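You operate a simulated robot arm through the tools that you are given. There is no shell and no other tool.

Carry out the task below with a simulated robot arm. There is one attempt and no reset: what you move stays moved.

JOB
Set bedside panel two and the wooden lamp as the bedside card says.
Fine: socket five on, so that the lamp has mains; panel one stays as it is.
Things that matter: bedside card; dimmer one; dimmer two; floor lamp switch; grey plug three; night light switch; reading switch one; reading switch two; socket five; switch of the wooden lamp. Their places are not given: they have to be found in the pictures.

It is judged by the outcome, as a careful person would: the job done as asked, and still so three seconds after it is handed in. It fails if anything else is knocked over, pushed out of place, dropped, spilled or broken.

ROBOT AND FRAMES
A 7-joint arm with a two-finger parallel gripper, fixed in place. Base frame: the origin is on the floor under the middle of its stand, x ahead of it, y to its left, z up; the work surface is at about z = 0.58. Units: m, degrees, N and s.
It reaches about 1.247 m from its shoulder. Its first joint turns from -132.0 to 132.0 degrees. Payload 3.91 kg.
The tool frame sits at the grasp point between the pads (the TCP): z along the fingers, y along the line on which they close. The tips reach 0.03 m beyond it. Largest opening 0.11 m; finger width 0.02, thickness 0.01; the body of the gripper, 0.048 by 0.112 m, starts 0.055 m behind the TCP.
Orientation is that of the tool frame in the base frame, as a unit quaternion [w, x, y, z]. With the fingers straight down and closing along the base's y, the tool's x points along the base's -x, its y along +y and its z along -z.

CONTROLS
- The arm moves only by the tool step_arm. Its argument "motion" is a list of rows, each an object of numbers (a shift or turn left out is 0, a gripper value left out holds the last): "wx", "wy", "wz": the turn, a rotation vector about the base's x, y, z in degrees; "dx", "dy", "dz": the shift along the base's x, y, z in m; "fingers": the opening, from 0 (shut) to 1 (fully open). In form: [{"wx": .., "wy": .., "wz": .., "dx": .., "dy": .., "dz": .., "fingers": ..}, ...]. A call has 1 to 20 rows; each row is the pose to reach, as a shift and turn from the pose commanded when the call began. Each row takes 0.2 s and may step no farther than 0.05 m and 8.6 degrees from the row before; otherwise, or with a gripper value out of range, the whole call is refused. Where a pose cannot be reached the arm comes as near as it can. A force on the tool above 40 N (or 10 N above the force at the start of the call, whichever is more), or a blocked arm, ends the call early, and 0.2 s more pass. The fingers move at their own pace (about 0.108 m/s each) and stop on an object; they squeeze with about 28 N. The grip force told is the motor's: it shows also when the fingers shut on nothing. Time passes only in rows, and 0.2 s behind the last, so rows that repeat a pose let the fingers close. It gives the time, the measured TCP pose, the force on the tool (base axes), the opening and the grip force at its end, in the units of the frame above (readings bear some noise), with the torque about the TCP (base axes, N m) and any sound that the robot's microphone picked up.
- Cameras (640 x 400 px; columns grow to the right, rows downward): "scene" is fixed at [0.3998, -0.6524, 1.3122]; the picture's right is [0.69, -0.73, 0.00], its down [-0.43, -0.40, -0.81] and it looks along [0.59, 0.56, -0.59] (base axes); focal length 339 px, centre (320, 200). "wrist" rides on the gripper at [0.072, 0.017, -0.103] in the tool frame; the picture's right is [-0.23, 0.97, 0.00], its down [-0.76, -0.18, -0.62] and it looks along [-0.61, -0.14, 0.78] (tool axes); focal length 222 px, centre (320, 200).
- snapshot(camera): a new picture of that camera. It takes no simulated time.
- locate(camera, pixels): for up to 12 pixels [column, row] of the newest picture of that camera ("zoom" is the newest enlarged one), the place [x, y, z] in the base frame of the surface seen there, good to about 0.002 m. It takes no simulated time.
- zoom(camera, box): a new picture of the part [left, top, right, bottom] of that camera's present view, enlarged. It takes no simulated time.
- sign_off(): hands the job in; it is judged then, once.

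Unless the task says otherwise, let go and move clear before handing in.

The tools are called after ">>>" by a JSON object that holds its "method" and its "body". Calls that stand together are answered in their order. step_arm: Moves the arm, as the interface text tells. Its arguments: {"type":"object","properties":{"motion":{"type":"array"}},"required":["motion"]} The other tools are called the same way: snapshot (camera) takes a picture; locate (camera, pixels) gives the place of the surface under pixels of a picture; zoom (camera, box) takes an enlarged picture of a part of a camera's view; sign_off () hands the job in.

At the start:

```text
time_s: 0.0
ee_pos: [0.6407, -0.1209, 1.0038]
orientation: [0.0, 0.0, 1.0, 0.001]
wrist_force: [0.1, 0.2, 0.0]
torque: [0.0, -0.02, -0.02]
grip_width: 0.1101
finger_force: 0.1
```

scene: 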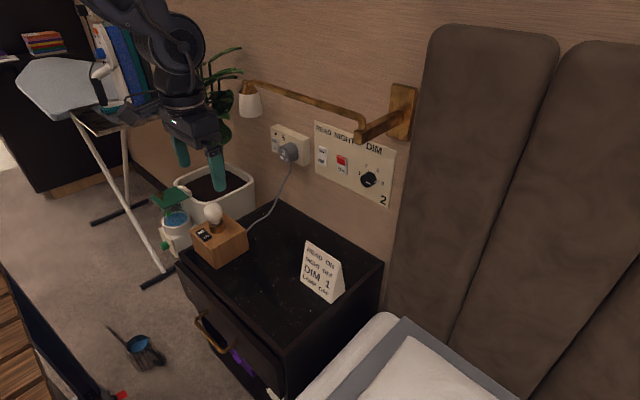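
wrist: 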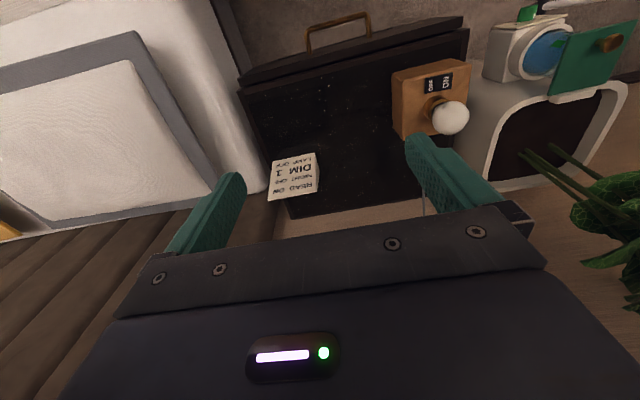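

The scene picture shows the card at about (322,272), panel two at about (355,165), the socket at (288,145) and the wooden lamp at (220,240). I'll zoom in on each of them to read the labels.

>>> {"method": "zoom", "body": {"camera": "scene", "box": [290, 230, 360, 310]}}

>>> {"method": "zoom", "body": {"camera": "scene", "box": [300, 110, 410, 215]}}

>>> {"method": "zoom", "body": {"camera": "scene", "box": [255, 110, 325, 180]}}

>>> {"method": "zoom", "body": {"camera": "scene", "box": [180, 195, 260, 275]}}

```text
5.00 times, centred on (325, 270) of scene
```

zoom: 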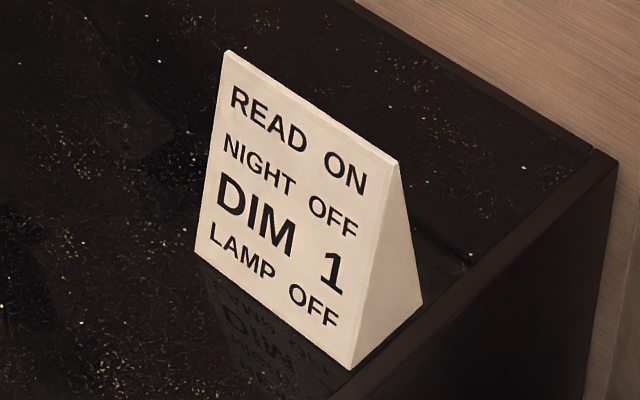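

```text
3.81 times, centred on (355, 162) of scene
```

zoom: 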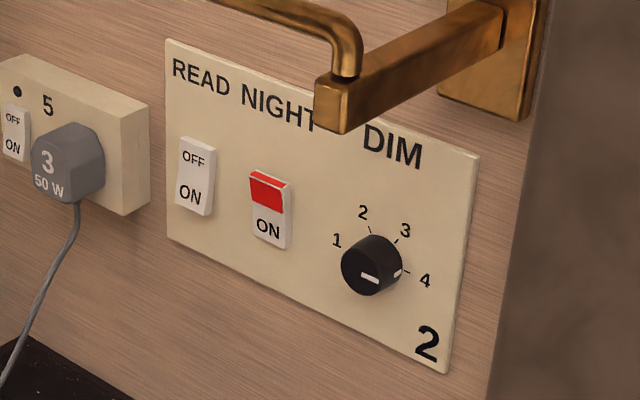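

```text
5.71 times, centred on (290, 145) of scene
```

zoom: 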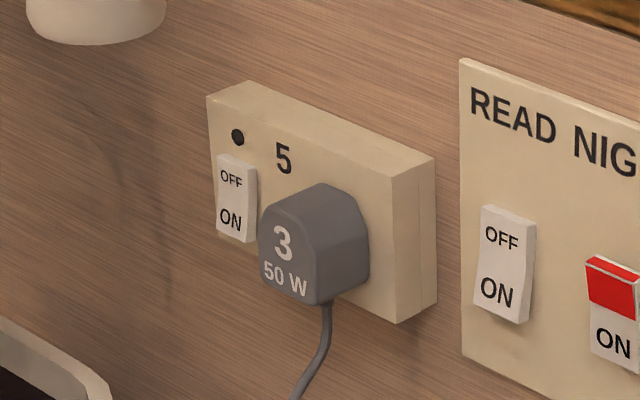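

```text
5.00 times, centred on (220, 235) of scene
```

zoom: 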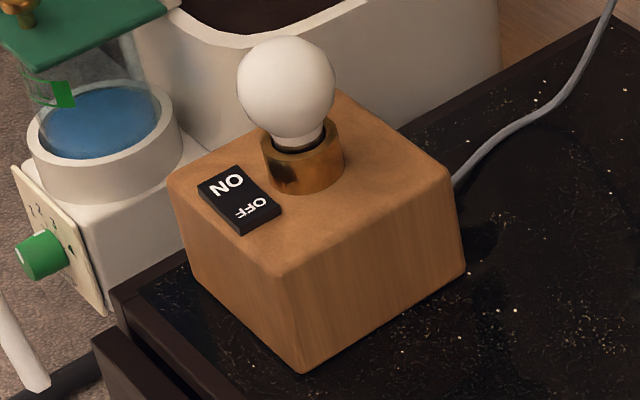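

The card reads READ ON, NIGHT OFF, DIM 1, LAMP OFF. Next I'll measure panel two, the socket, the lamp and nearby objects to find their places and which way the rockers tilt.

>>> {"method": "zoom", "body": {"camera": "scene", "box": [310, 140, 355, 180]}}

>>> {"method": "locate", "body": {"camera": "scene", "pixels": [[316, 124], [394, 152], [318, 172], [386, 207], [322, 151], [320, 161], [342, 158], [342, 171], [369, 180], [380, 170], [400, 100], [362, 130]]}}

>>> {"method": "locate", "body": {"camera": "scene", "pixels": [[272, 128], [308, 138], [280, 134], [281, 141], [285, 152], [292, 152], [213, 212], [206, 233], [210, 238], [222, 265], [322, 272], [290, 215]]}}

```text
10.00 times, centred on (332, 160) of scene
```

zoom: 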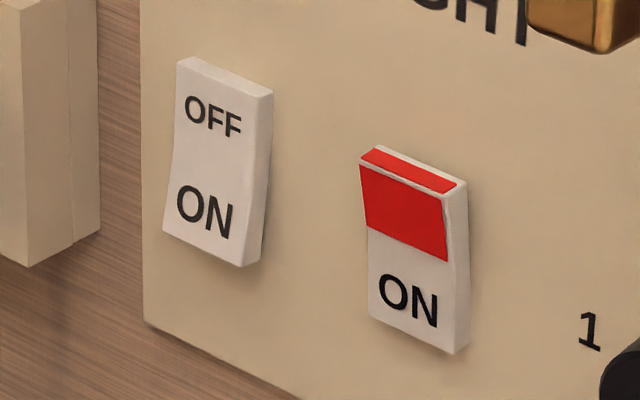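

```text
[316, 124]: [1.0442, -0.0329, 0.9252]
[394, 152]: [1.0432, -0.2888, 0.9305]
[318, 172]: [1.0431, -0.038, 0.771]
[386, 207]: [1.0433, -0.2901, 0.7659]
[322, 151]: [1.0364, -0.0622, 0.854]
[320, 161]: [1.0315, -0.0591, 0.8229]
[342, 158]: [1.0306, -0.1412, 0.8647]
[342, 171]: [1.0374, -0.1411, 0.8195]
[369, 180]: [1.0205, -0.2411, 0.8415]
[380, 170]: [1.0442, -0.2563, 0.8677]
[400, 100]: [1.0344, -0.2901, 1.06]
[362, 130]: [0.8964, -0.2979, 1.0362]
```

```text
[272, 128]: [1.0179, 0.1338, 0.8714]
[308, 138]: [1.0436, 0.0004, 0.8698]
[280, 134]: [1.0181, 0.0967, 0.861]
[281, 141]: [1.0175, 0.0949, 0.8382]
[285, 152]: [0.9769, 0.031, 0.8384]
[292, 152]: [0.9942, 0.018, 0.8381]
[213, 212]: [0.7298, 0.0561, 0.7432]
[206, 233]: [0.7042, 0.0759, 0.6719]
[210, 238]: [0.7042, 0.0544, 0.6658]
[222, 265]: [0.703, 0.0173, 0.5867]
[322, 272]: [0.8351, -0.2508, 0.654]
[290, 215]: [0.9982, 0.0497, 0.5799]
```

Panel two sits on the wall at x≈1.0435. The reading rocker's bottom is proud (1.0315 against 1.0364 at the top), so it is off, and the night rocker's top is proud, so it is on. Next I'll look closely at the socket rocker, the dimmer and the lamp switch.

>>> {"method": "zoom", "body": {"camera": "scene", "box": [268, 122, 300, 142]}}

>>> {"method": "locate", "body": {"camera": "zoom", "pixels": [[140, 260], [120, 200], [140, 300], [140, 340], [140, 380], [100, 260], [200, 300]]}}

>>> {"method": "zoom", "body": {"camera": "scene", "box": [352, 160, 392, 195]}}

>>> {"method": "zoom", "body": {"camera": "scene", "box": [190, 215, 230, 245]}}

>>> {"method": "zoom", "body": {"camera": "wrist", "box": [380, 50, 480, 145]}}

```text
16.00 times, centred on (284, 132) of scene
```

zoom: 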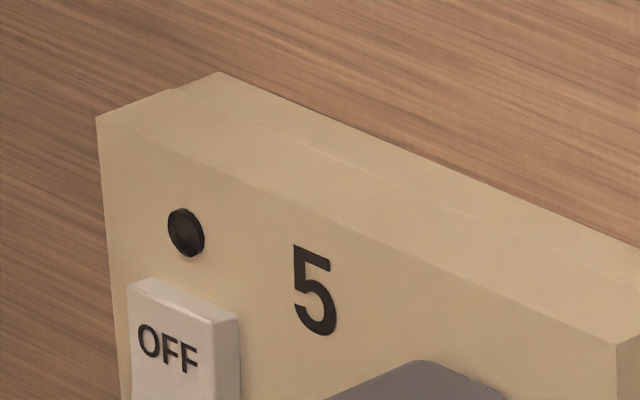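

```text
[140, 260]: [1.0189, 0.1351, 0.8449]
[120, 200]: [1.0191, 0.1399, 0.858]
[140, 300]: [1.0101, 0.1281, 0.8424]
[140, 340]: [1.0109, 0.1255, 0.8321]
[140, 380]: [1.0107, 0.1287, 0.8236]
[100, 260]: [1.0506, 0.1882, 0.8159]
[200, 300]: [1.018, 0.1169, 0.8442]
```

```text
11.43 times, centred on (372, 178) of scene
```

zoom: 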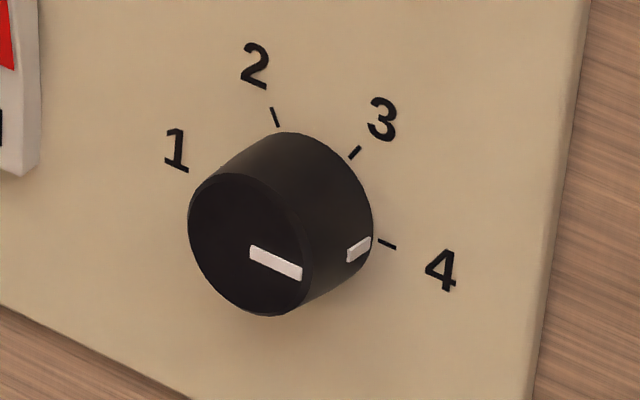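

```text
13.33 times, centred on (210, 230) of scene
```

zoom: 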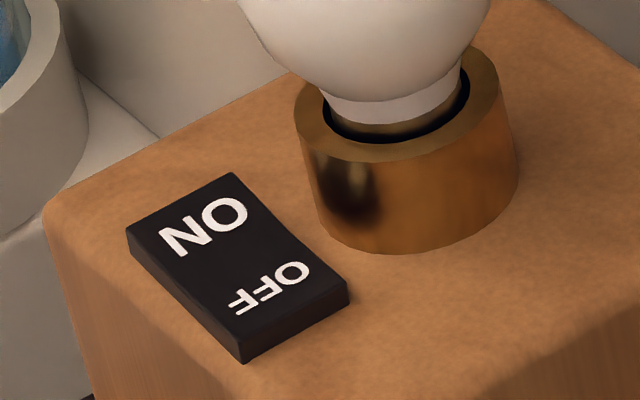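

```text
4.21 times, centred on (430, 98) of wrist
```

zoom: 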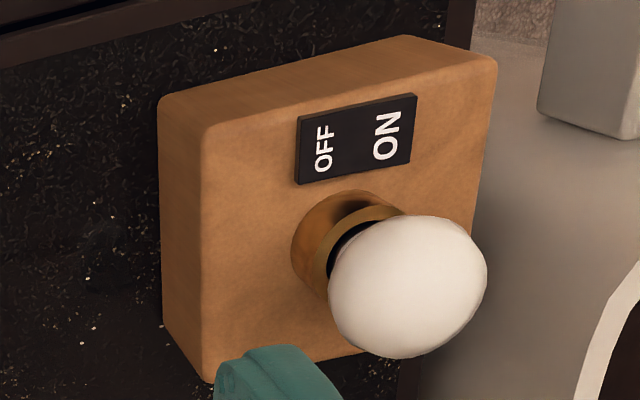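

The dimmer pointer is at 4 and socket five's neon at zoom (186,232) looks dark. I'll measure the tilt of the socket rocker and the lamp rocker, with each locate following its own zoom.

>>> {"method": "zoom", "body": {"camera": "scene", "box": [270, 132, 302, 156]}}

>>> {"method": "locate", "body": {"camera": "zoom", "pixels": [[100, 90], [110, 120], [115, 150], [115, 175], [115, 200], [120, 230], [115, 255], [110, 280], [110, 320], [300, 250], [230, 60]]}}

```text
16.00 times, centred on (286, 144) of scene
```

zoom: 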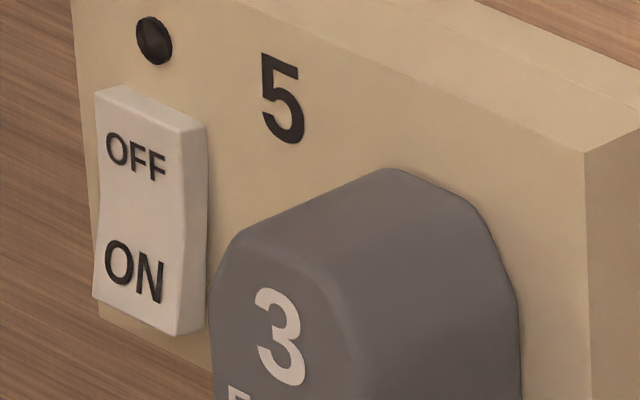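

```text
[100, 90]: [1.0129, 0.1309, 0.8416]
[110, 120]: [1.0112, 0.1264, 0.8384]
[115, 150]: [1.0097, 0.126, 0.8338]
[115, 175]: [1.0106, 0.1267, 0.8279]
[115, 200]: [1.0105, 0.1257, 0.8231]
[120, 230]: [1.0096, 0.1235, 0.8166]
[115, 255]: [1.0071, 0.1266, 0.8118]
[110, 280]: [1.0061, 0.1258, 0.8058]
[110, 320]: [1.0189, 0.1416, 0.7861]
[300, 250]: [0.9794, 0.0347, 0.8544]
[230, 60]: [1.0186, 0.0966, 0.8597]
```

The socket rocker's bottom is proud (x 1.006 against 1.0115 at the top), so socket five is off and its lower half has to be pressed. Now I'll measure the lamp rocker.

>>> {"method": "zoom", "body": {"camera": "scene", "box": [194, 222, 218, 246]}}

>>> {"method": "locate", "body": {"camera": "zoom", "pixels": [[160, 130], [200, 150], [250, 170], [290, 190], [320, 210], [330, 240], [350, 260], [380, 280], [400, 300], [120, 200], [450, 250], [300, 330]]}}

```text
16.00 times, centred on (206, 234) of scene
```

zoom: 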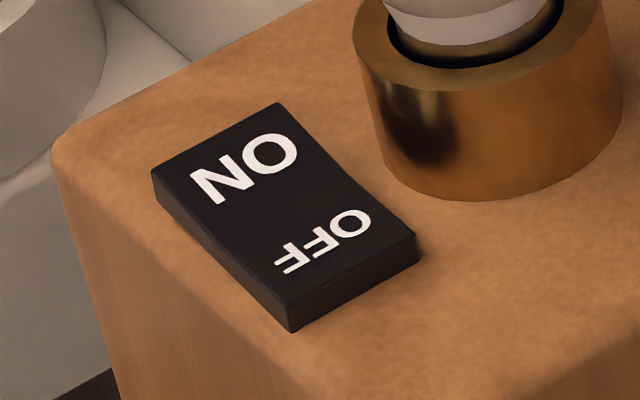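

```text
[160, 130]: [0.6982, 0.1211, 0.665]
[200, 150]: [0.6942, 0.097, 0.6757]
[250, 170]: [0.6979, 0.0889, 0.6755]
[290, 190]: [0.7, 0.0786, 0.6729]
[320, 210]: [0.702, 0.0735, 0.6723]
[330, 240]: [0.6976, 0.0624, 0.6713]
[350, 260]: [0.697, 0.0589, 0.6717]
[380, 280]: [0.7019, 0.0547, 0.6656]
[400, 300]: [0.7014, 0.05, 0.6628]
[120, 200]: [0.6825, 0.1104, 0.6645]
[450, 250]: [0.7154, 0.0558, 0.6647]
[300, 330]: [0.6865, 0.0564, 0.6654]
```

The lamp rocker's ON end (y≈0.10) sits higher at z≈0.676 than its OFF end at 0.671, so the lamp already looks off. I'll check this again once the socket is on. Next I'll map the swing-arm lamp and other obstacles before moving.

>>> {"method": "locate", "body": {"camera": "scene", "pixels": [[250, 100], [247, 85], [270, 90], [300, 97], [330, 108], [355, 115], [365, 130], [385, 125], [407, 95], [240, 110], [262, 115], [410, 130]]}}

>>> {"method": "locate", "body": {"camera": "scene", "pixels": [[307, 242], [345, 258], [302, 284], [330, 302], [345, 292], [213, 205], [248, 240], [180, 258], [285, 345], [383, 262], [278, 200], [430, 60]]}}

>>> {"method": "zoom", "body": {"camera": "scene", "box": [60, 0, 300, 200]}}

```text
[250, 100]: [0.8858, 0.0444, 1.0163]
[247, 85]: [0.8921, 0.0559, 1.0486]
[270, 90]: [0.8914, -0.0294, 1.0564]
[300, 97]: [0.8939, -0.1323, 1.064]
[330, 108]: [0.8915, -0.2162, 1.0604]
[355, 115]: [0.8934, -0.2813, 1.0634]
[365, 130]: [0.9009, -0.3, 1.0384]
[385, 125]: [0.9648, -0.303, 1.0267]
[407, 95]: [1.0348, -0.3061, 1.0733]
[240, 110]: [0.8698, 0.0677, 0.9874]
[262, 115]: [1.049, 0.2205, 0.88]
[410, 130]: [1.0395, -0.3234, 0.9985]
```

```text
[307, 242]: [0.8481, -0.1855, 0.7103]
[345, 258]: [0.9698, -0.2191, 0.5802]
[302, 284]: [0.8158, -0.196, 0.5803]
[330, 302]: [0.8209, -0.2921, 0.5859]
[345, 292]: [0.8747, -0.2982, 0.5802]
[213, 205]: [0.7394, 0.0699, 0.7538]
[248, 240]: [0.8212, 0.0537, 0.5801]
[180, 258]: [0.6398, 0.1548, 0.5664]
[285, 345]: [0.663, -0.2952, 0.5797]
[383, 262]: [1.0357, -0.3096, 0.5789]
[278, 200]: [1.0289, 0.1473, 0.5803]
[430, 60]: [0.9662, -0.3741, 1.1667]
```

```text
2.00 times, centred on (180, 100) of scene
```

zoom: 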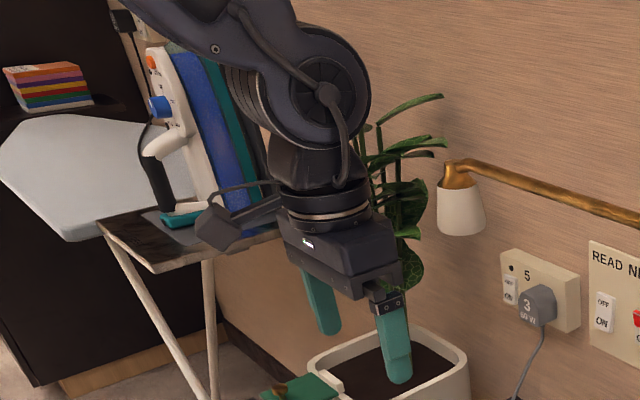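

The swing arm runs along x≈0.893 at z≈1.03–1.065, and its shade hangs at (0.89, 0.05) down to about z 0.97. I'll locate points on the arm itself to judge how much clearance the wrist needs.

>>> {"method": "locate", "body": {"camera": "scene", "pixels": [[190, 125], [188, 100], [185, 85], [180, 45], [155, 15], [120, 10], [160, 60], [205, 55], [172, 115], [215, 150], [240, 122], [237, 100]]}}

>>> {"method": "snapshot", "body": {"camera": "wrist"}}

```text
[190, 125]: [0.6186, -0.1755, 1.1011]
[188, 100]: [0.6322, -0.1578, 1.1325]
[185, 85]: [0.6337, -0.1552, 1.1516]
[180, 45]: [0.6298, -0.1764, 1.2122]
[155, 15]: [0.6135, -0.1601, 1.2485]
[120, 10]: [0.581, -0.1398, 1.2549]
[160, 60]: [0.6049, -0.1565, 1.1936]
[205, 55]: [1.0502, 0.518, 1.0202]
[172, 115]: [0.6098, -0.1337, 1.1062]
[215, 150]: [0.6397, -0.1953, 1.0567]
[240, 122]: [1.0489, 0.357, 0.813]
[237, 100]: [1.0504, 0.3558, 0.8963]
```

```text
taken
```

wrist: 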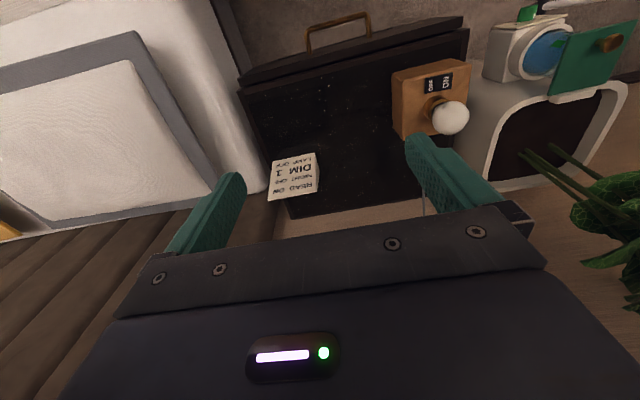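

The wrist joint housing sits about 0.21 m behind the TCP, and the camera housing sticks out on the tool's +x side. Before approaching I need exact dial tick, rocker, cable, bulb and headboard positions.

>>> {"method": "zoom", "body": {"camera": "scene", "box": [352, 160, 392, 195]}}

>>> {"method": "locate", "body": {"camera": "zoom", "pixels": [[192, 175], [275, 116], [355, 153], [387, 244], [245, 243], [275, 262], [195, 210], [300, 230], [250, 312], [246, 176], [365, 200], [359, 248]]}}

>>> {"method": "locate", "body": {"camera": "scene", "pixels": [[290, 168], [287, 180], [278, 198], [268, 212], [255, 225], [213, 203], [221, 212], [206, 212], [401, 210], [410, 180], [396, 240], [420, 30]]}}

```text
11.43 times, centred on (372, 178) of scene
```

zoom: 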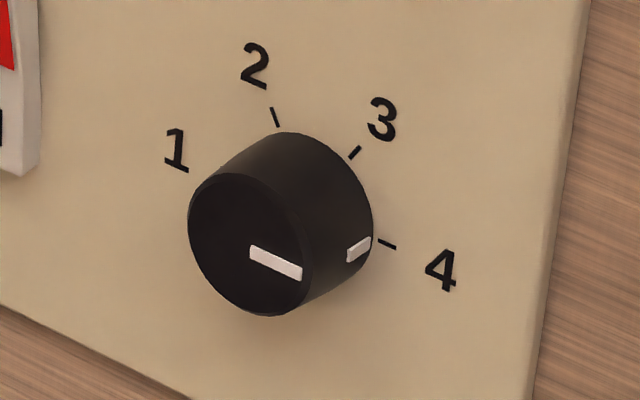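

```text
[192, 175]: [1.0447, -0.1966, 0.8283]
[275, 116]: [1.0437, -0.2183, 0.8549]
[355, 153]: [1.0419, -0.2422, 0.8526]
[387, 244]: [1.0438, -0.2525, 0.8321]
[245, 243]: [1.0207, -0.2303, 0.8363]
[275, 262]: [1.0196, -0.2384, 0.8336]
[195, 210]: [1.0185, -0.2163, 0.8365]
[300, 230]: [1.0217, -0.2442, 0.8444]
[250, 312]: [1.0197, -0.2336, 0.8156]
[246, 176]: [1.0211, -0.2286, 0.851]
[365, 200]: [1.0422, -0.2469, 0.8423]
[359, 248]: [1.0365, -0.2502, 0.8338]
```

```text
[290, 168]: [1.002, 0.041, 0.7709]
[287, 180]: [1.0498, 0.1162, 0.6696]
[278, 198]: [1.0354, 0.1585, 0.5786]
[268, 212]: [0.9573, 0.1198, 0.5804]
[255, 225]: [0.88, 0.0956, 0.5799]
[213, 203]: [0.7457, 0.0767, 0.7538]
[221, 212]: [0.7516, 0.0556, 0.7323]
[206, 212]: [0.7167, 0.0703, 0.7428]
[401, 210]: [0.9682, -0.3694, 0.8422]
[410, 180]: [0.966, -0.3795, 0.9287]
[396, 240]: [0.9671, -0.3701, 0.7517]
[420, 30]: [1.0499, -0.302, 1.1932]
```

The dial centre is about (1.0205, -0.232, 0.8335) with radius about 0.0175, and the ticks are 60° apart. Going from 4 to 1 is therefore a −180° turn about x. Next I'll measure the rockers and the cable more exactly.

>>> {"method": "zoom", "body": {"camera": "scene", "box": [310, 140, 355, 180]}}

>>> {"method": "locate", "body": {"camera": "zoom", "pixels": [[185, 70], [265, 95], [220, 110], [215, 160], [200, 210], [170, 228], [235, 258], [370, 170], [440, 195], [405, 220], [405, 290], [410, 330]]}}

>>> {"method": "zoom", "body": {"camera": "scene", "box": [235, 155, 310, 245]}}

>>> {"method": "locate", "body": {"camera": "zoom", "pixels": [[385, 85], [370, 120], [350, 160], [325, 190], [290, 225], [250, 260], [200, 290], [160, 320]]}}

```text
10.00 times, centred on (332, 160) of scene
```

zoom: 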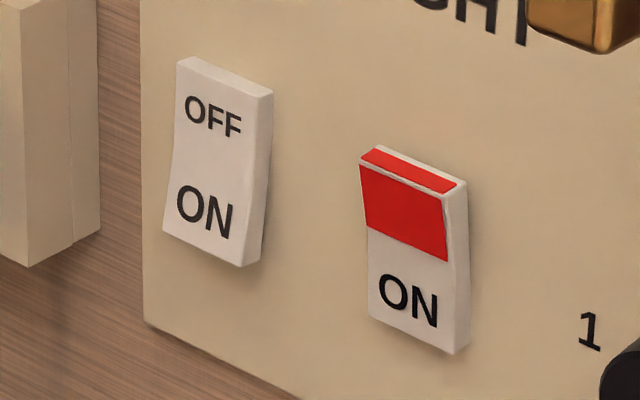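

```text
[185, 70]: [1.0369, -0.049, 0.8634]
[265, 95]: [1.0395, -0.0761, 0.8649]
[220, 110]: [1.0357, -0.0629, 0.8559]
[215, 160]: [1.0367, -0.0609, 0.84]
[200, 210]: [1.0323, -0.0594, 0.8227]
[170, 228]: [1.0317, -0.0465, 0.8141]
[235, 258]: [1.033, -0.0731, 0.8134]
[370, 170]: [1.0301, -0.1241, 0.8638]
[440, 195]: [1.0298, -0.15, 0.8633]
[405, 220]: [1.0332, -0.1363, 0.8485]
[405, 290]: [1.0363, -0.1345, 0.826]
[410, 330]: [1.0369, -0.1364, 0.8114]
```

```text
4.44 times, centred on (272, 200) of scene
```

zoom: 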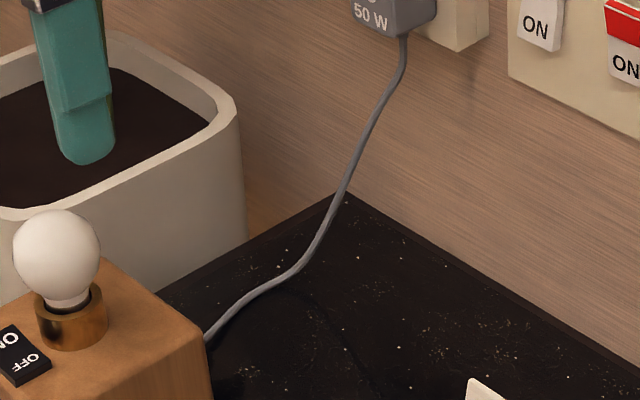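

```text
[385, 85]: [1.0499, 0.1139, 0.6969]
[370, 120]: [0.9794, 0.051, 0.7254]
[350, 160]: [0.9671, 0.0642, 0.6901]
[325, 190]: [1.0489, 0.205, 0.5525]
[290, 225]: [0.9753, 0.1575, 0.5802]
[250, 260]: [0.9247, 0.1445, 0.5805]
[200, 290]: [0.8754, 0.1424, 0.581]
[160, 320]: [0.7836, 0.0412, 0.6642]
```

The cable hangs in front of the plug at y≈0.04–0.07, so the approach to the socket switch at y≈0.127 is clear of it. I'll use the wrist camera to double-check the lamp rocker's tilt before moving.

>>> {"method": "zoom", "body": {"camera": "wrist", "box": [415, 60, 465, 105]}}

>>> {"method": "locate", "body": {"camera": "zoom", "pixels": [[160, 240], [200, 235], [240, 230], [280, 220], [320, 215], [360, 205], [400, 195], [430, 190], [120, 240], [480, 180]]}}

```text
8.89 times, centred on (440, 82) of wrist
```

zoom: 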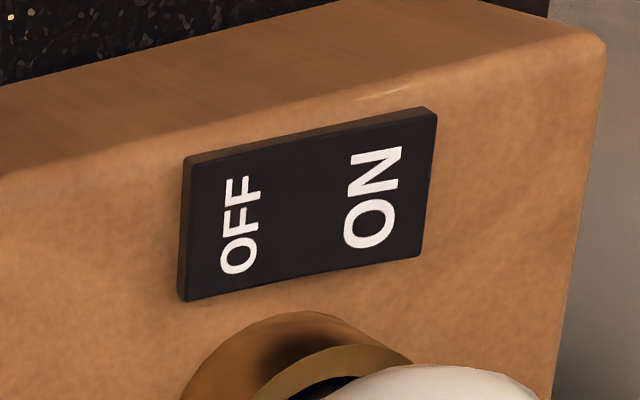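

```text
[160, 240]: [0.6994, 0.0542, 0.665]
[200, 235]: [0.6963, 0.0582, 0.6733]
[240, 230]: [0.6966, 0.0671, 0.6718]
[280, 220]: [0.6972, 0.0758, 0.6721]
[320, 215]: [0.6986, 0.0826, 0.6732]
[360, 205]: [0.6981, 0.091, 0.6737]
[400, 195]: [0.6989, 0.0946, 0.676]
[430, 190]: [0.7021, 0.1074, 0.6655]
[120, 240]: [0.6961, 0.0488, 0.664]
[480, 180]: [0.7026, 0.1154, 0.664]
```

Both views put the lamp rocker's OFF half low (about 0.672) and its ON end proud (0.676), so the lamp switch reads OFF. Now I'll close the fingers and pitch the tool toward the wall, 20° below horizontal, moving under the swing arm and short of the panel.

>>> {"method": "step_arm", "body": {"motion": [{"wy": -7.78, "dx": 0.015, "dy": 0.007, "dz": -0.017, "fingers": 0}, {"wy": -15.56, "dx": 0.03, "dy": 0.014, "dz": -0.034, "fingers": 0}, {"wy": -23.33, "dx": 0.046, "dy": 0.02, "dz": -0.051, "fingers": 0}, {"wy": -31.11, "dx": 0.062, "dy": 0.027, "dz": -0.068, "fingers": 0}, {"wy": -38.89, "dx": 0.077, "dy": 0.034, "dz": -0.085, "fingers": 0}, {"wy": -46.67, "dx": 0.093, "dy": 0.04, "dz": -0.102, "fingers": 0}, {"wy": -54.44, "dx": 0.108, "dy": 0.047, "dz": -0.119, "fingers": 0}, {"wy": -62.22, "dx": 0.124, "dy": 0.054, "dz": -0.136, "fingers": 0}, {"wy": -70, "dx": 0.139, "dy": 0.061, "dz": -0.154, "fingers": 0}, {"wy": -70, "dx": 0.139, "dy": 0.061, "dz": -0.154, "fingers": 0}]}}

>>> {"method": "snapshot", "body": {"camera": "scene"}}

>>> {"method": "snapshot", "body": {"camera": "wrist"}}

```text
time_s: 2.2
ee_pos: [0.7809, -0.0594, 0.8488]
orientation: [0.574, 0.0, 0.819, 0.0]
wrist_force: [-0.6, -0.1, -0.1]
torque: [-0.03, -0.01, 0.0]
grip_width: 0.0002
finger_force: 27.8
```

```text
taken
```

scene: 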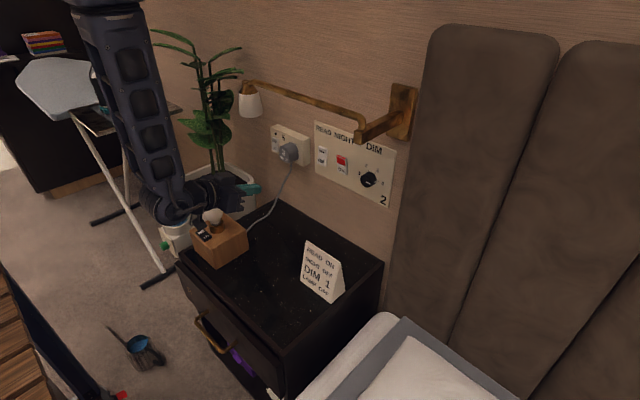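

```text
taken
```

wrist: 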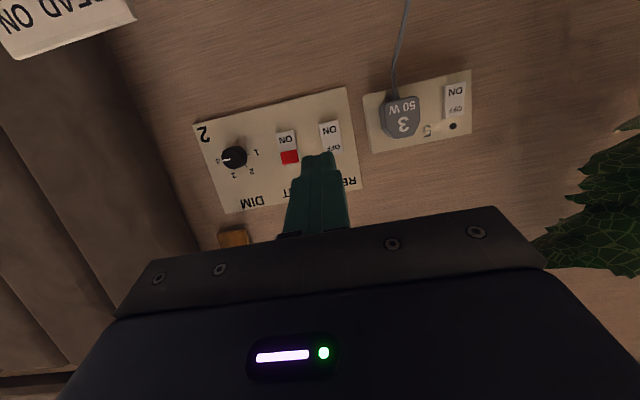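

The tool is at (0.781, -0.059, 0.849), pitched as planned, and the wrist view shows panel two with the closed fingers pointing toward the reading switch. I'll advance to just in front of that switch's lower ON half.

>>> {"method": "step_arm", "body": {"motion": [{"dx": 0.035, "dz": -0.006}, {"dx": 0.07, "dz": -0.012}, {"dx": 0.105, "dz": -0.018}, {"dx": 0.14, "dz": -0.024}, {"dx": 0.175, "dz": -0.031}, {"dx": 0.185, "dz": -0.031}]}}

>>> {"method": "snapshot", "body": {"camera": "scene"}}

>>> {"method": "snapshot", "body": {"camera": "wrist"}}

```text
time_s: 3.6
ee_pos: [0.9674, -0.0601, 0.8192]
orientation: [0.573, 0.001, 0.819, 0.0]
wrist_force: [0.0, -0.1, 0.2]
torque: [0.03, 0.0, 0.01]
grip_width: 0.0001
finger_force: 28.6
```

```text
taken
```

scene: 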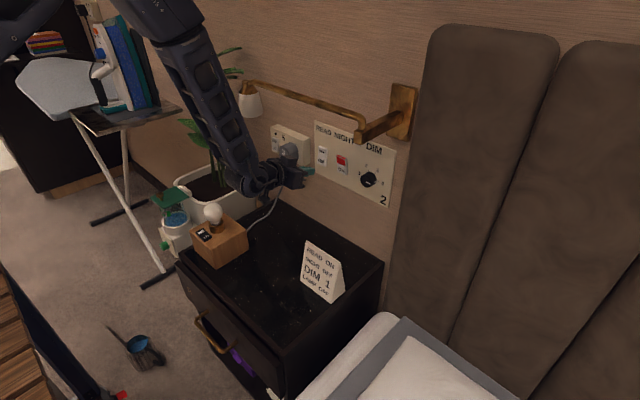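

```text
taken
```

wrist: 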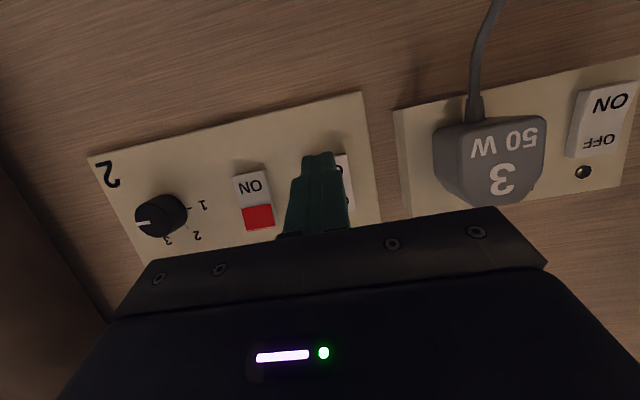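

The fingertips are about 3 cm from the reading switch. The forearm now rises near the shade in the picture, around (225,110), so I'll check that clearance before pressing.

>>> {"method": "locate", "body": {"camera": "scene", "pixels": [[230, 130], [220, 110], [205, 80], [240, 165], [190, 70], [215, 130], [225, 160], [245, 185], [265, 180], [285, 172], [242, 95], [258, 100]]}}

>>> {"method": "zoom", "body": {"camera": "scene", "box": [220, 70, 340, 210]}}

>>> {"method": "zoom", "body": {"camera": "wrist", "box": [270, 130, 390, 230]}}

```text
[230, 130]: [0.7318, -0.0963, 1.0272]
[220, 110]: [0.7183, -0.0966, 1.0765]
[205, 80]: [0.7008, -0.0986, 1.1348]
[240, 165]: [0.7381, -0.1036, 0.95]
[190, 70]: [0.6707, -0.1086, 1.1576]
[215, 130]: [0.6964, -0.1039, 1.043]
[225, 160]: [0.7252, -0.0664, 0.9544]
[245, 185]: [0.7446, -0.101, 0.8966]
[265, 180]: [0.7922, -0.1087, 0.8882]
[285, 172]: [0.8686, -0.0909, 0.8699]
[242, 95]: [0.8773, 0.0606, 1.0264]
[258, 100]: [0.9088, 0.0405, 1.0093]
```

```text
2.86 times, centred on (280, 140) of scene
```

zoom: 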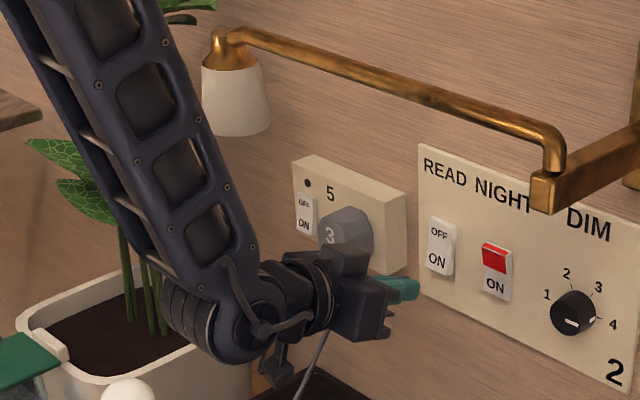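

```text
4.00 times, centred on (330, 180) of wrist
```

zoom: 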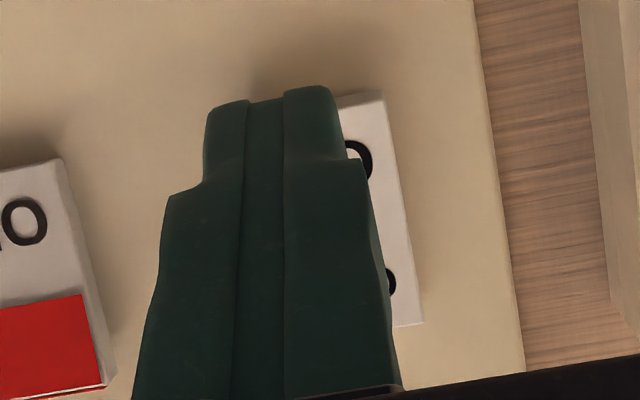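

The forearm is about 0.13 m behind the shade, and the fingers are lined up with the switch (wrist zoom around (265,100)). I'll raise 4 mm and press the lower ON half gently in small steps.

>>> {"method": "step_arm", "body": {"motion": [{"dx": 0.015, "dz": 0.004}, {"dx": 0.028, "dz": 0.004}, {"dx": 0.032, "dz": 0.004}, {"dx": 0.035, "dz": 0.004}, {"dx": 0.038, "dz": 0.004}, {"dx": 0.04, "dz": 0.004}]}}

```text
time_s: 5.0
ee_pos: [1.0029, -0.0597, 0.823]
orientation: [0.573, 0.0, 0.82, 0.0]
wrist_force: [-17.8, 1.4, 4.0]
torque: [0.08, -0.08, 0.04]
grip_width: 0.0001
finger_force: 27.9
```

The fingers are touching with 18 N and there has been no click yet. I'll push a little farther in 1 mm steps.

>>> {"method": "step_arm", "body": {"motion": [{"dx": 0.001}, {"dx": 0.002}, {"dx": 0.003}, {"dx": 0.004}]}}

```text
time_s: 5.5
ee_pos: [1.0046, -0.0608, 0.8212]
orientation: [0.572, 0.0, 0.82, 0.0]
wrist_force: [-13.7, -0.2, 4.5]
torque: [0.04, -0.1, -0.01]
grip_width: 0.0
finger_force: 28.3
stopped in row 2: the force on the tool passed its limit at 43 N (the readings are from after the stop); the commanded pose is now the measured one
```

The call stopped at 43 N with no sound reported. I'll back off and see whether the rocker flipped.

>>> {"method": "step_arm", "body": {"motion": [{"dx": -0.02}, {"dx": -0.05}]}}

>>> {"method": "zoom", "body": {"camera": "scene", "box": [310, 140, 355, 180]}}

>>> {"method": "locate", "body": {"camera": "zoom", "pixels": [[185, 70], [265, 95], [220, 110], [215, 160], [200, 210], [170, 228], [235, 258]]}}

```text
time_s: 6.1
ee_pos: [0.9546, -0.0599, 0.8213]
orientation: [0.573, 0.0, 0.82, 0.0]
wrist_force: [0.2, 0.0, -0.8]
torque: [-0.01, -0.03, -0.03]
grip_width: 0.0
finger_force: 27.8
```

```text
10.00 times, centred on (332, 160) of scene
```

zoom: 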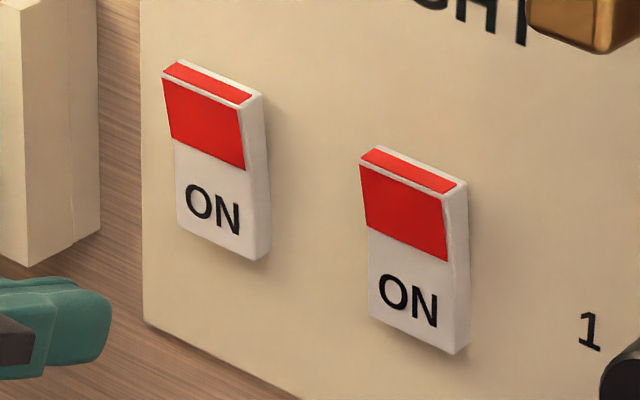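

```text
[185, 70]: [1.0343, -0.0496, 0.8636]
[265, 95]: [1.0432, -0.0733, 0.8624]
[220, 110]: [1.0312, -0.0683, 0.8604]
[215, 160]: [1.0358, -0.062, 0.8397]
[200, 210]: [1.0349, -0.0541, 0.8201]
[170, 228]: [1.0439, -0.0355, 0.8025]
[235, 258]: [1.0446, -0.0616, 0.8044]
```

The reading switch now shows its red band and reads ON (zoom (205,120)). The same band on the night switch confirms it is ON too. I'll move in front of the night switch's upper half at about (y -0.137, z 0.857).

>>> {"method": "step_arm", "body": {"motion": [{"dy": -0.035, "dz": 0.015}, {"dx": 0.005, "dy": -0.0762, "dz": 0.0368}, {"dx": 0.0104, "dy": -0.0762, "dz": 0.0368}, {"dx": 0.0104, "dy": -0.0762, "dz": 0.0368}]}}

>>> {"method": "zoom", "body": {"camera": "scene", "box": [290, 120, 390, 210]}}

>>> {"method": "zoom", "body": {"camera": "wrist", "box": [250, 100, 400, 230]}}

```text
time_s: 7.1
ee_pos: [0.9646, -0.1364, 0.8585]
orientation: [0.573, 0.0, 0.819, 0.0]
wrist_force: [-0.7, 1.0, 0.3]
torque: [0.0, 0.0, 0.0]
grip_width: 0.0
finger_force: 28.1
```

```text
4.44 times, centred on (340, 165) of scene
```

zoom: 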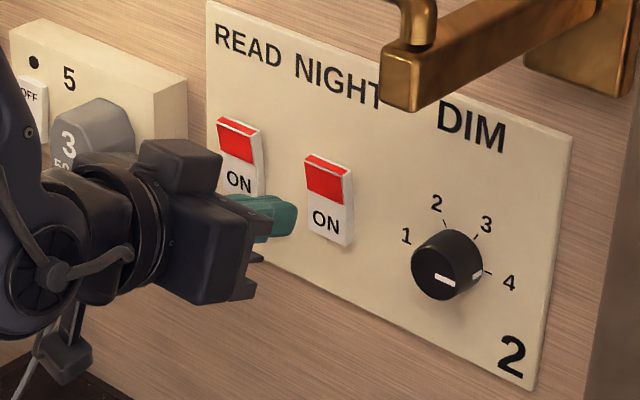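

```text
3.08 times, centred on (325, 165) of wrist
```

zoom: 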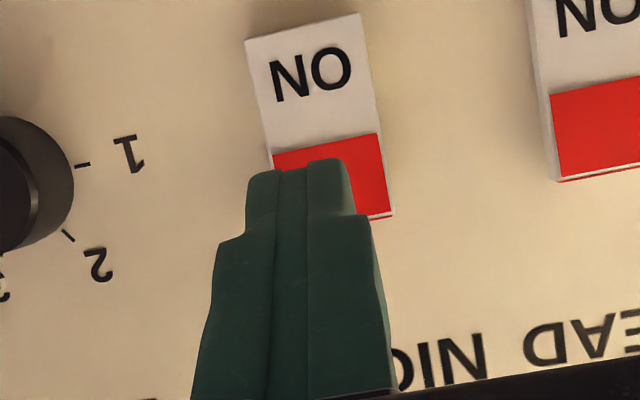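

The fingers point at the red upper half of the night switch (wrist zoom (300,165)). I'll press it in small steps.

>>> {"method": "step_arm", "body": {"motion": [{"dx": 0.018}, {"dx": 0.03}, {"dx": 0.033}, {"dx": 0.035}, {"dx": 0.037}, {"dx": 0.038}, {"dx": 0.039}, {"dx": 0.04}]}}

>>> {"method": "zoom", "body": {"camera": "wrist", "box": [250, 100, 400, 230]}}

```text
time_s: 8.9
ee_pos: [1.0039, -0.1366, 0.8585]
orientation: [0.572, 0.0, 0.82, 0.0]
wrist_force: [-10.9, 0.3, 2.6]
torque: [-0.03, -0.04, -0.01]
grip_width: 0.0
finger_force: 28.3
```

```text
3.08 times, centred on (325, 165) of wrist
```

zoom: 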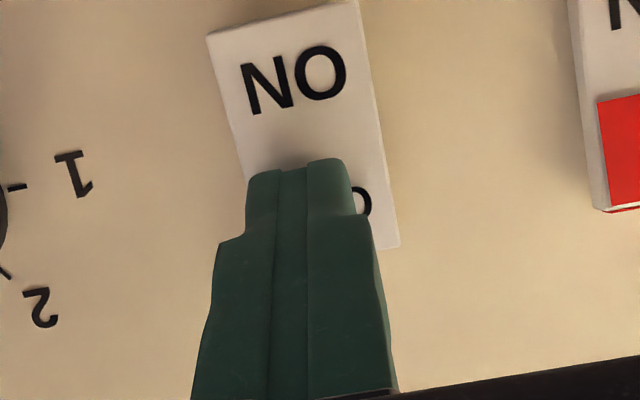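

The red is gone and an "O" of OFF shows behind the finger, so the night switch flipped. I'll back off and confirm.

>>> {"method": "step_arm", "body": {"motion": [{"dx": -0.02}, {"dx": -0.05}, {"dx": -0.09}]}}

>>> {"method": "zoom", "body": {"camera": "scene", "box": [300, 115, 400, 210]}}

>>> {"method": "snapshot", "body": {"camera": "wrist"}}

```text
time_s: 9.7
ee_pos: [0.9148, -0.1361, 0.8572]
orientation: [0.572, 0.0, 0.82, 0.001]
wrist_force: [0.1, 0.6, 0.1]
torque: [-0.03, -0.02, -0.03]
grip_width: 0.0
finger_force: 28.6
```

```text
4.21 times, centred on (350, 162) of scene
```

zoom: 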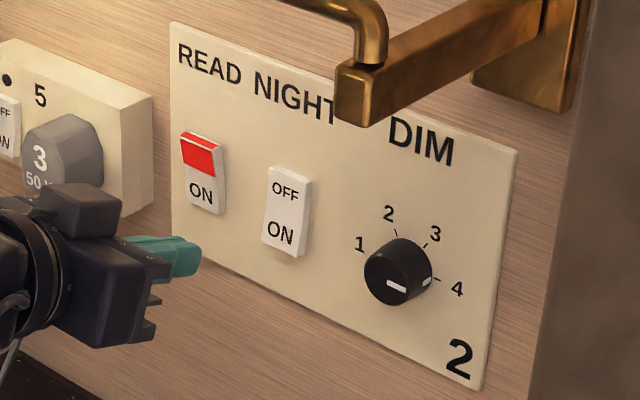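

```text
taken
```

wrist: 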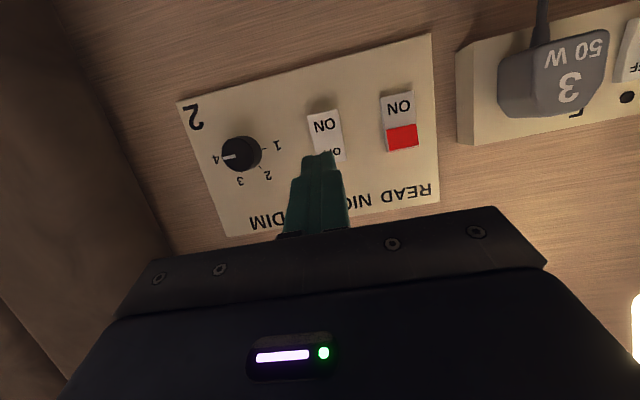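

READ is on (the reading lamp glows at the right of the wrist picture) and NIGHT is off. Next is the dimmer, so I'll measure the knob more exactly from the wrist camera.

>>> {"method": "zoom", "body": {"camera": "wrist", "box": [200, 120, 290, 190]}}

>>> {"method": "locate", "body": {"camera": "zoom", "pixels": [[250, 195], [200, 210], [130, 220], [175, 250], [250, 260], [260, 130], [190, 165], [300, 180]]}}

```text
5.71 times, centred on (245, 155) of wrist
```

zoom: 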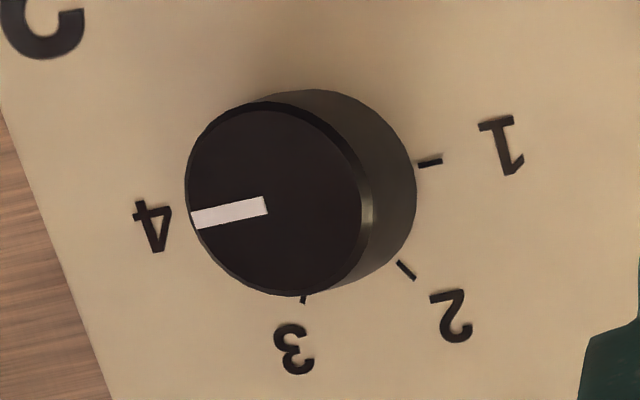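

```text
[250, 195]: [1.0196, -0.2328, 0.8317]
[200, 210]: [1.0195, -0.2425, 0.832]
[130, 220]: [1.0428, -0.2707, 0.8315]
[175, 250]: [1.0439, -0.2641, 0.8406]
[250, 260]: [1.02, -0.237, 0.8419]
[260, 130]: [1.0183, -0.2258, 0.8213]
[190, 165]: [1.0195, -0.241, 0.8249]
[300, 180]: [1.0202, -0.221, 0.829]
```

>>> {"method": "locate", "body": {"camera": "zoom", "pixels": [[190, 205], [194, 170], [362, 190], [355, 165], [285, 288], [260, 285], [265, 110], [240, 112], [278, 198], [278, 205], [430, 162], [406, 270]]}}

>>> {"method": "zoom", "body": {"camera": "scene", "box": [352, 160, 392, 195]}}

>>> {"method": "locate", "body": {"camera": "zoom", "pixels": [[192, 220], [305, 280], [295, 210], [205, 280], [225, 180], [270, 310], [250, 240], [252, 246], [190, 240], [308, 255]]}}

```text
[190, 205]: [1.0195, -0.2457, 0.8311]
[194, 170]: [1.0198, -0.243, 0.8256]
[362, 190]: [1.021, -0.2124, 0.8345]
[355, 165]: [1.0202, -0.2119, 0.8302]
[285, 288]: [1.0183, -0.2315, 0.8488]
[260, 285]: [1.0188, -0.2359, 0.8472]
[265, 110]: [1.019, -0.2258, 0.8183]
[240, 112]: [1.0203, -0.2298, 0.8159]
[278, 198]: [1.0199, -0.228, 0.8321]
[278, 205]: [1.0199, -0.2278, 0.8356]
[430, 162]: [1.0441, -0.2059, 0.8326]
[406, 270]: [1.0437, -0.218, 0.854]
```

```text
11.43 times, centred on (372, 178) of scene
```

zoom: 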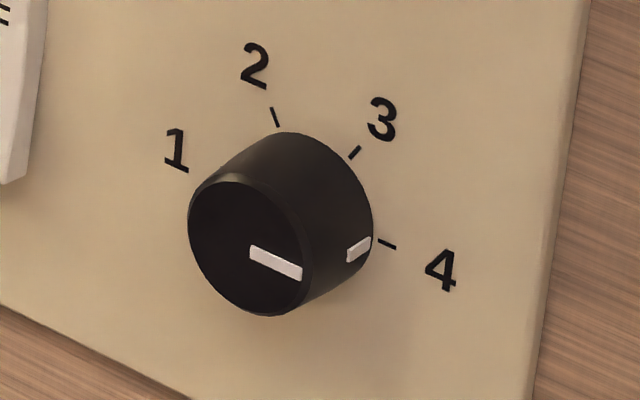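

```text
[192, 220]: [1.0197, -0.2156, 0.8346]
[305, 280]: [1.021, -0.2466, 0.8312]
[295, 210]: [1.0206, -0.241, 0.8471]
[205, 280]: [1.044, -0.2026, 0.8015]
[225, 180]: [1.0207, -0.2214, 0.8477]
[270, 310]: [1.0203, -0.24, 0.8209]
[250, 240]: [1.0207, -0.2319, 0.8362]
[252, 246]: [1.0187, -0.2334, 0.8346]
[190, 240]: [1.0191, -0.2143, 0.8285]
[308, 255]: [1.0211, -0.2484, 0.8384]
```

The knob centre works out to about (y -0.2295, z 0.8325), its face is at x 1.020 and its radius is about 0.0175. The 1 and 4 ticks lie left and right of it. I'll level the tool at a safe height and open the fingers to about 7 cm.

>>> {"method": "step_arm", "body": {"motion": [{"wy": -6.7, "dy": -0.015, "dz": 0.015, "fingers": 0.64}, {"wy": -13.4, "dy": -0.03, "dz": 0.03, "fingers": 0.64}, {"wy": -20, "dy": -0.045, "dz": 0.038, "fingers": 0.64}, {"wy": -20, "dy": -0.045, "dz": 0.038, "fingers": 0.64}]}}

>>> {"method": "snapshot", "body": {"camera": "scene"}}

```text
time_s: 10.7
ee_pos: [0.9152, -0.18, 0.8964]
orientation: [0.706, 0.0, 0.708, 0.0]
wrist_force: [-0.4, -0.1, -0.2]
torque: [0.01, 0.02, 0.03]
grip_width: 0.0707
finger_force: 0.1
```

```text
taken
```

scene: 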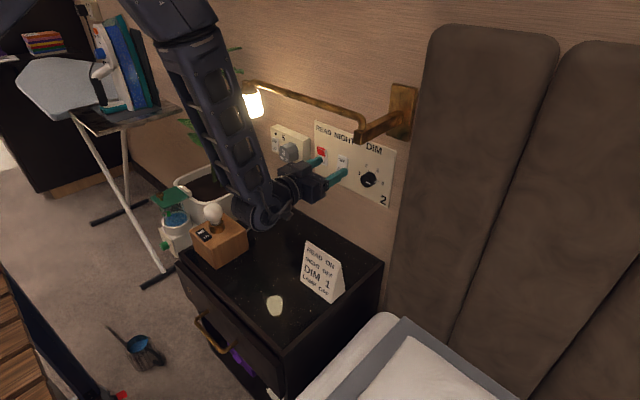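

The tool is level at z≈0.896 and the fingers are open to 0.071. I'll now roll +90° about x, so the later −180° turn ends at −90°, and slide over to the knob's y.

>>> {"method": "step_arm", "body": {"motion": [{"wx": 8.2, "dy": -0.004}, {"wx": 16.4, "dy": -0.008}, {"wx": 24.6, "dy": -0.012}, {"wx": 32.8, "dy": -0.016}, {"wx": 41, "dy": -0.02}, {"wx": 49.2, "dy": -0.024}, {"wx": 57.4, "dy": -0.028}, {"wx": 65.6, "dy": -0.032}, {"wx": 73.8, "dy": -0.036}, {"wx": 82, "dy": -0.042}, {"wx": 90, "dy": -0.0475}, {"wx": 90, "dy": -0.0475}]}}

>>> {"method": "snapshot", "body": {"camera": "scene"}}

>>> {"method": "snapshot", "body": {"camera": "wrist"}}

```text
time_s: 13.3
ee_pos: [0.9155, -0.2292, 0.8946]
orientation: [0.499, 0.5, 0.5, 0.501]
wrist_force: [0.6, -0.6, 0.3]
torque: [0.01, -0.01, -0.04]
grip_width: 0.0704
finger_force: 0.1
```

```text
taken
```

scene: 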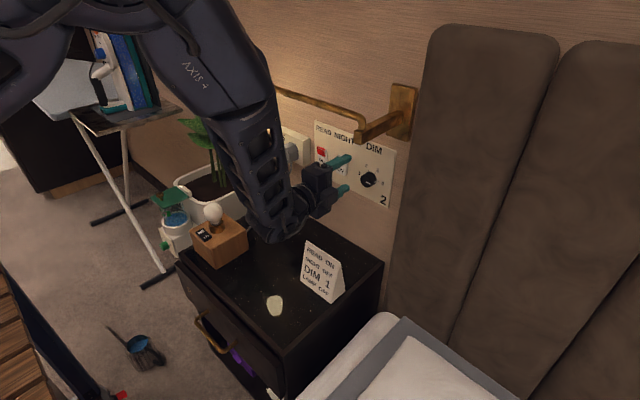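

```text
taken
```

wrist: 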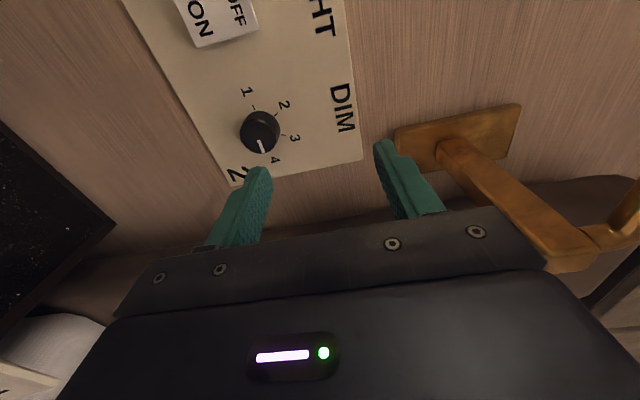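

The roll reached +90° and the knob is visible at wrist (260,132). I'll check the forearm's distance to the swing arm, then lower to knob height.

>>> {"method": "locate", "body": {"camera": "scene", "pixels": [[275, 110], [268, 95], [285, 150], [295, 185], [260, 60], [305, 100], [300, 210], [265, 140]]}}

>>> {"method": "step_arm", "body": {"motion": [{"dz": -0.022}, {"dz": -0.044}, {"dz": -0.0635}, {"dz": -0.0635}]}}

>>> {"method": "snapshot", "body": {"camera": "scene"}}

>>> {"method": "snapshot", "body": {"camera": "wrist"}}

```text
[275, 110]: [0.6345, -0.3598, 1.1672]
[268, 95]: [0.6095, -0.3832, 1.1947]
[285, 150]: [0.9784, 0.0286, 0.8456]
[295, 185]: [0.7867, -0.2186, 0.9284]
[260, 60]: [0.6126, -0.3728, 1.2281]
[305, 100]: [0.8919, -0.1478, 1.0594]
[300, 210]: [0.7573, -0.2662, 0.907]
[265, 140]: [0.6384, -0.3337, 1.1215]
```

```text
time_s: 14.3
ee_pos: [0.9179, -0.229, 0.8308]
orientation: [0.5, 0.499, 0.5, 0.501]
wrist_force: [-0.4, -0.9, 0.2]
torque: [-0.03, 0.0, 0.0]
grip_width: 0.0704
finger_force: 0.0
```

```text
taken
```

scene: 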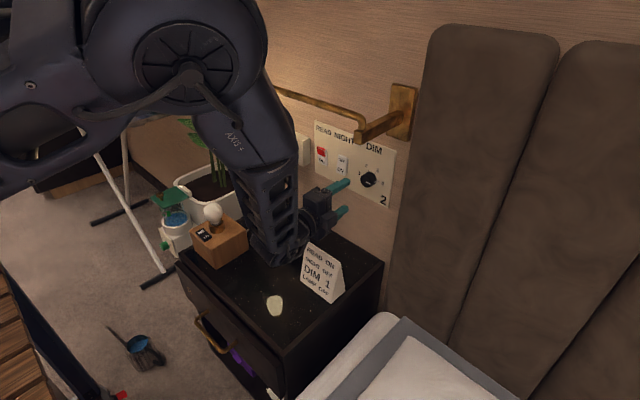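

```text
taken
```

wrist: 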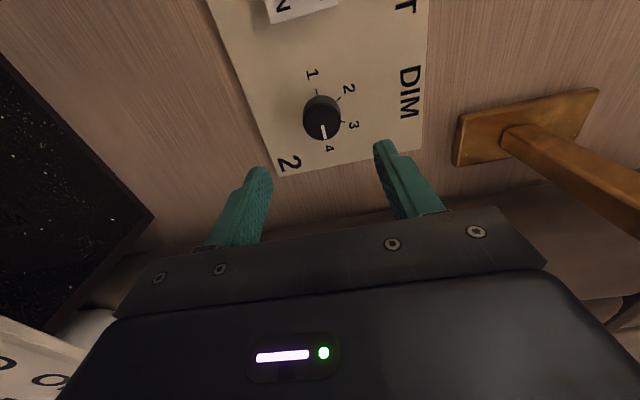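

The wrist housing at scene (275,255) appears close to the card at (322,272). I'll measure its underside before moving forward.

>>> {"method": "zoom", "body": {"camera": "scene", "box": [230, 170, 380, 310]}}

>>> {"method": "locate", "body": {"camera": "scene", "pixels": [[272, 262], [285, 262], [298, 255], [300, 240], [305, 225], [318, 235], [270, 245], [335, 185], [342, 210], [312, 200], [308, 245], [320, 222]]}}

```text
2.86 times, centred on (305, 240) of scene
```

zoom: 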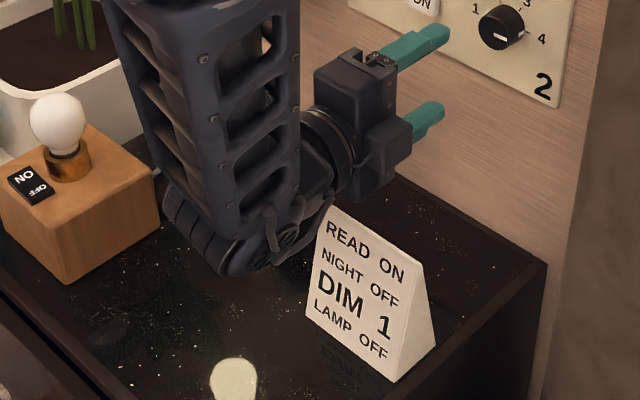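

```text
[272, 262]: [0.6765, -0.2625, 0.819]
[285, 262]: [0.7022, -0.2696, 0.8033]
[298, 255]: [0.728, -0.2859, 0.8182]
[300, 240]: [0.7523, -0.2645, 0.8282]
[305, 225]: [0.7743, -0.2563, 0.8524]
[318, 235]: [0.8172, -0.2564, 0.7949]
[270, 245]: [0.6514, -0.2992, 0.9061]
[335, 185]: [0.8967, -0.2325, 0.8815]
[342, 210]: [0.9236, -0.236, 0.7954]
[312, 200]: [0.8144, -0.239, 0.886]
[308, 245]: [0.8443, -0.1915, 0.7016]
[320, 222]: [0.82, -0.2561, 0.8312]
```

The wrist underside is at z≈0.79–0.80, well above the card top at 0.71, and the fingers straddle the knob. I'll advance so the tips sit about 4 mm off the panel around the knob.

>>> {"method": "step_arm", "body": {"motion": [{"dx": 0.03}, {"dx": 0.06}, {"dx": 0.08}, {"dx": 0.09}, {"dx": 0.0945}, {"dx": 0.0945}]}}

>>> {"method": "snapshot", "body": {"camera": "wrist"}}

>>> {"method": "zoom", "body": {"camera": "scene", "box": [290, 130, 410, 230]}}

```text
time_s: 15.7
ee_pos: [1.01, -0.2287, 0.833]
orientation: [0.499, 0.499, 0.501, 0.501]
wrist_force: [0.2, -0.1, 0.5]
torque: [-0.01, 0.0, -0.01]
grip_width: 0.0701
finger_force: 0.0
```

```text
taken
```

wrist: 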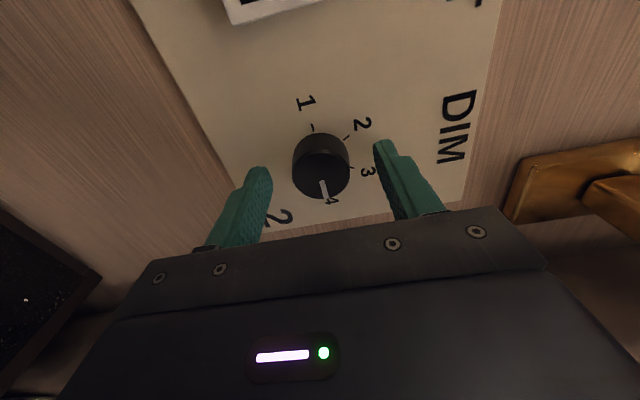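

```text
4.00 times, centred on (350, 180) of scene
```

zoom: 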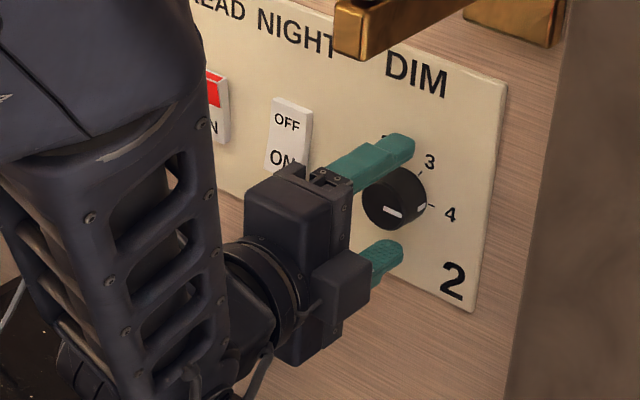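

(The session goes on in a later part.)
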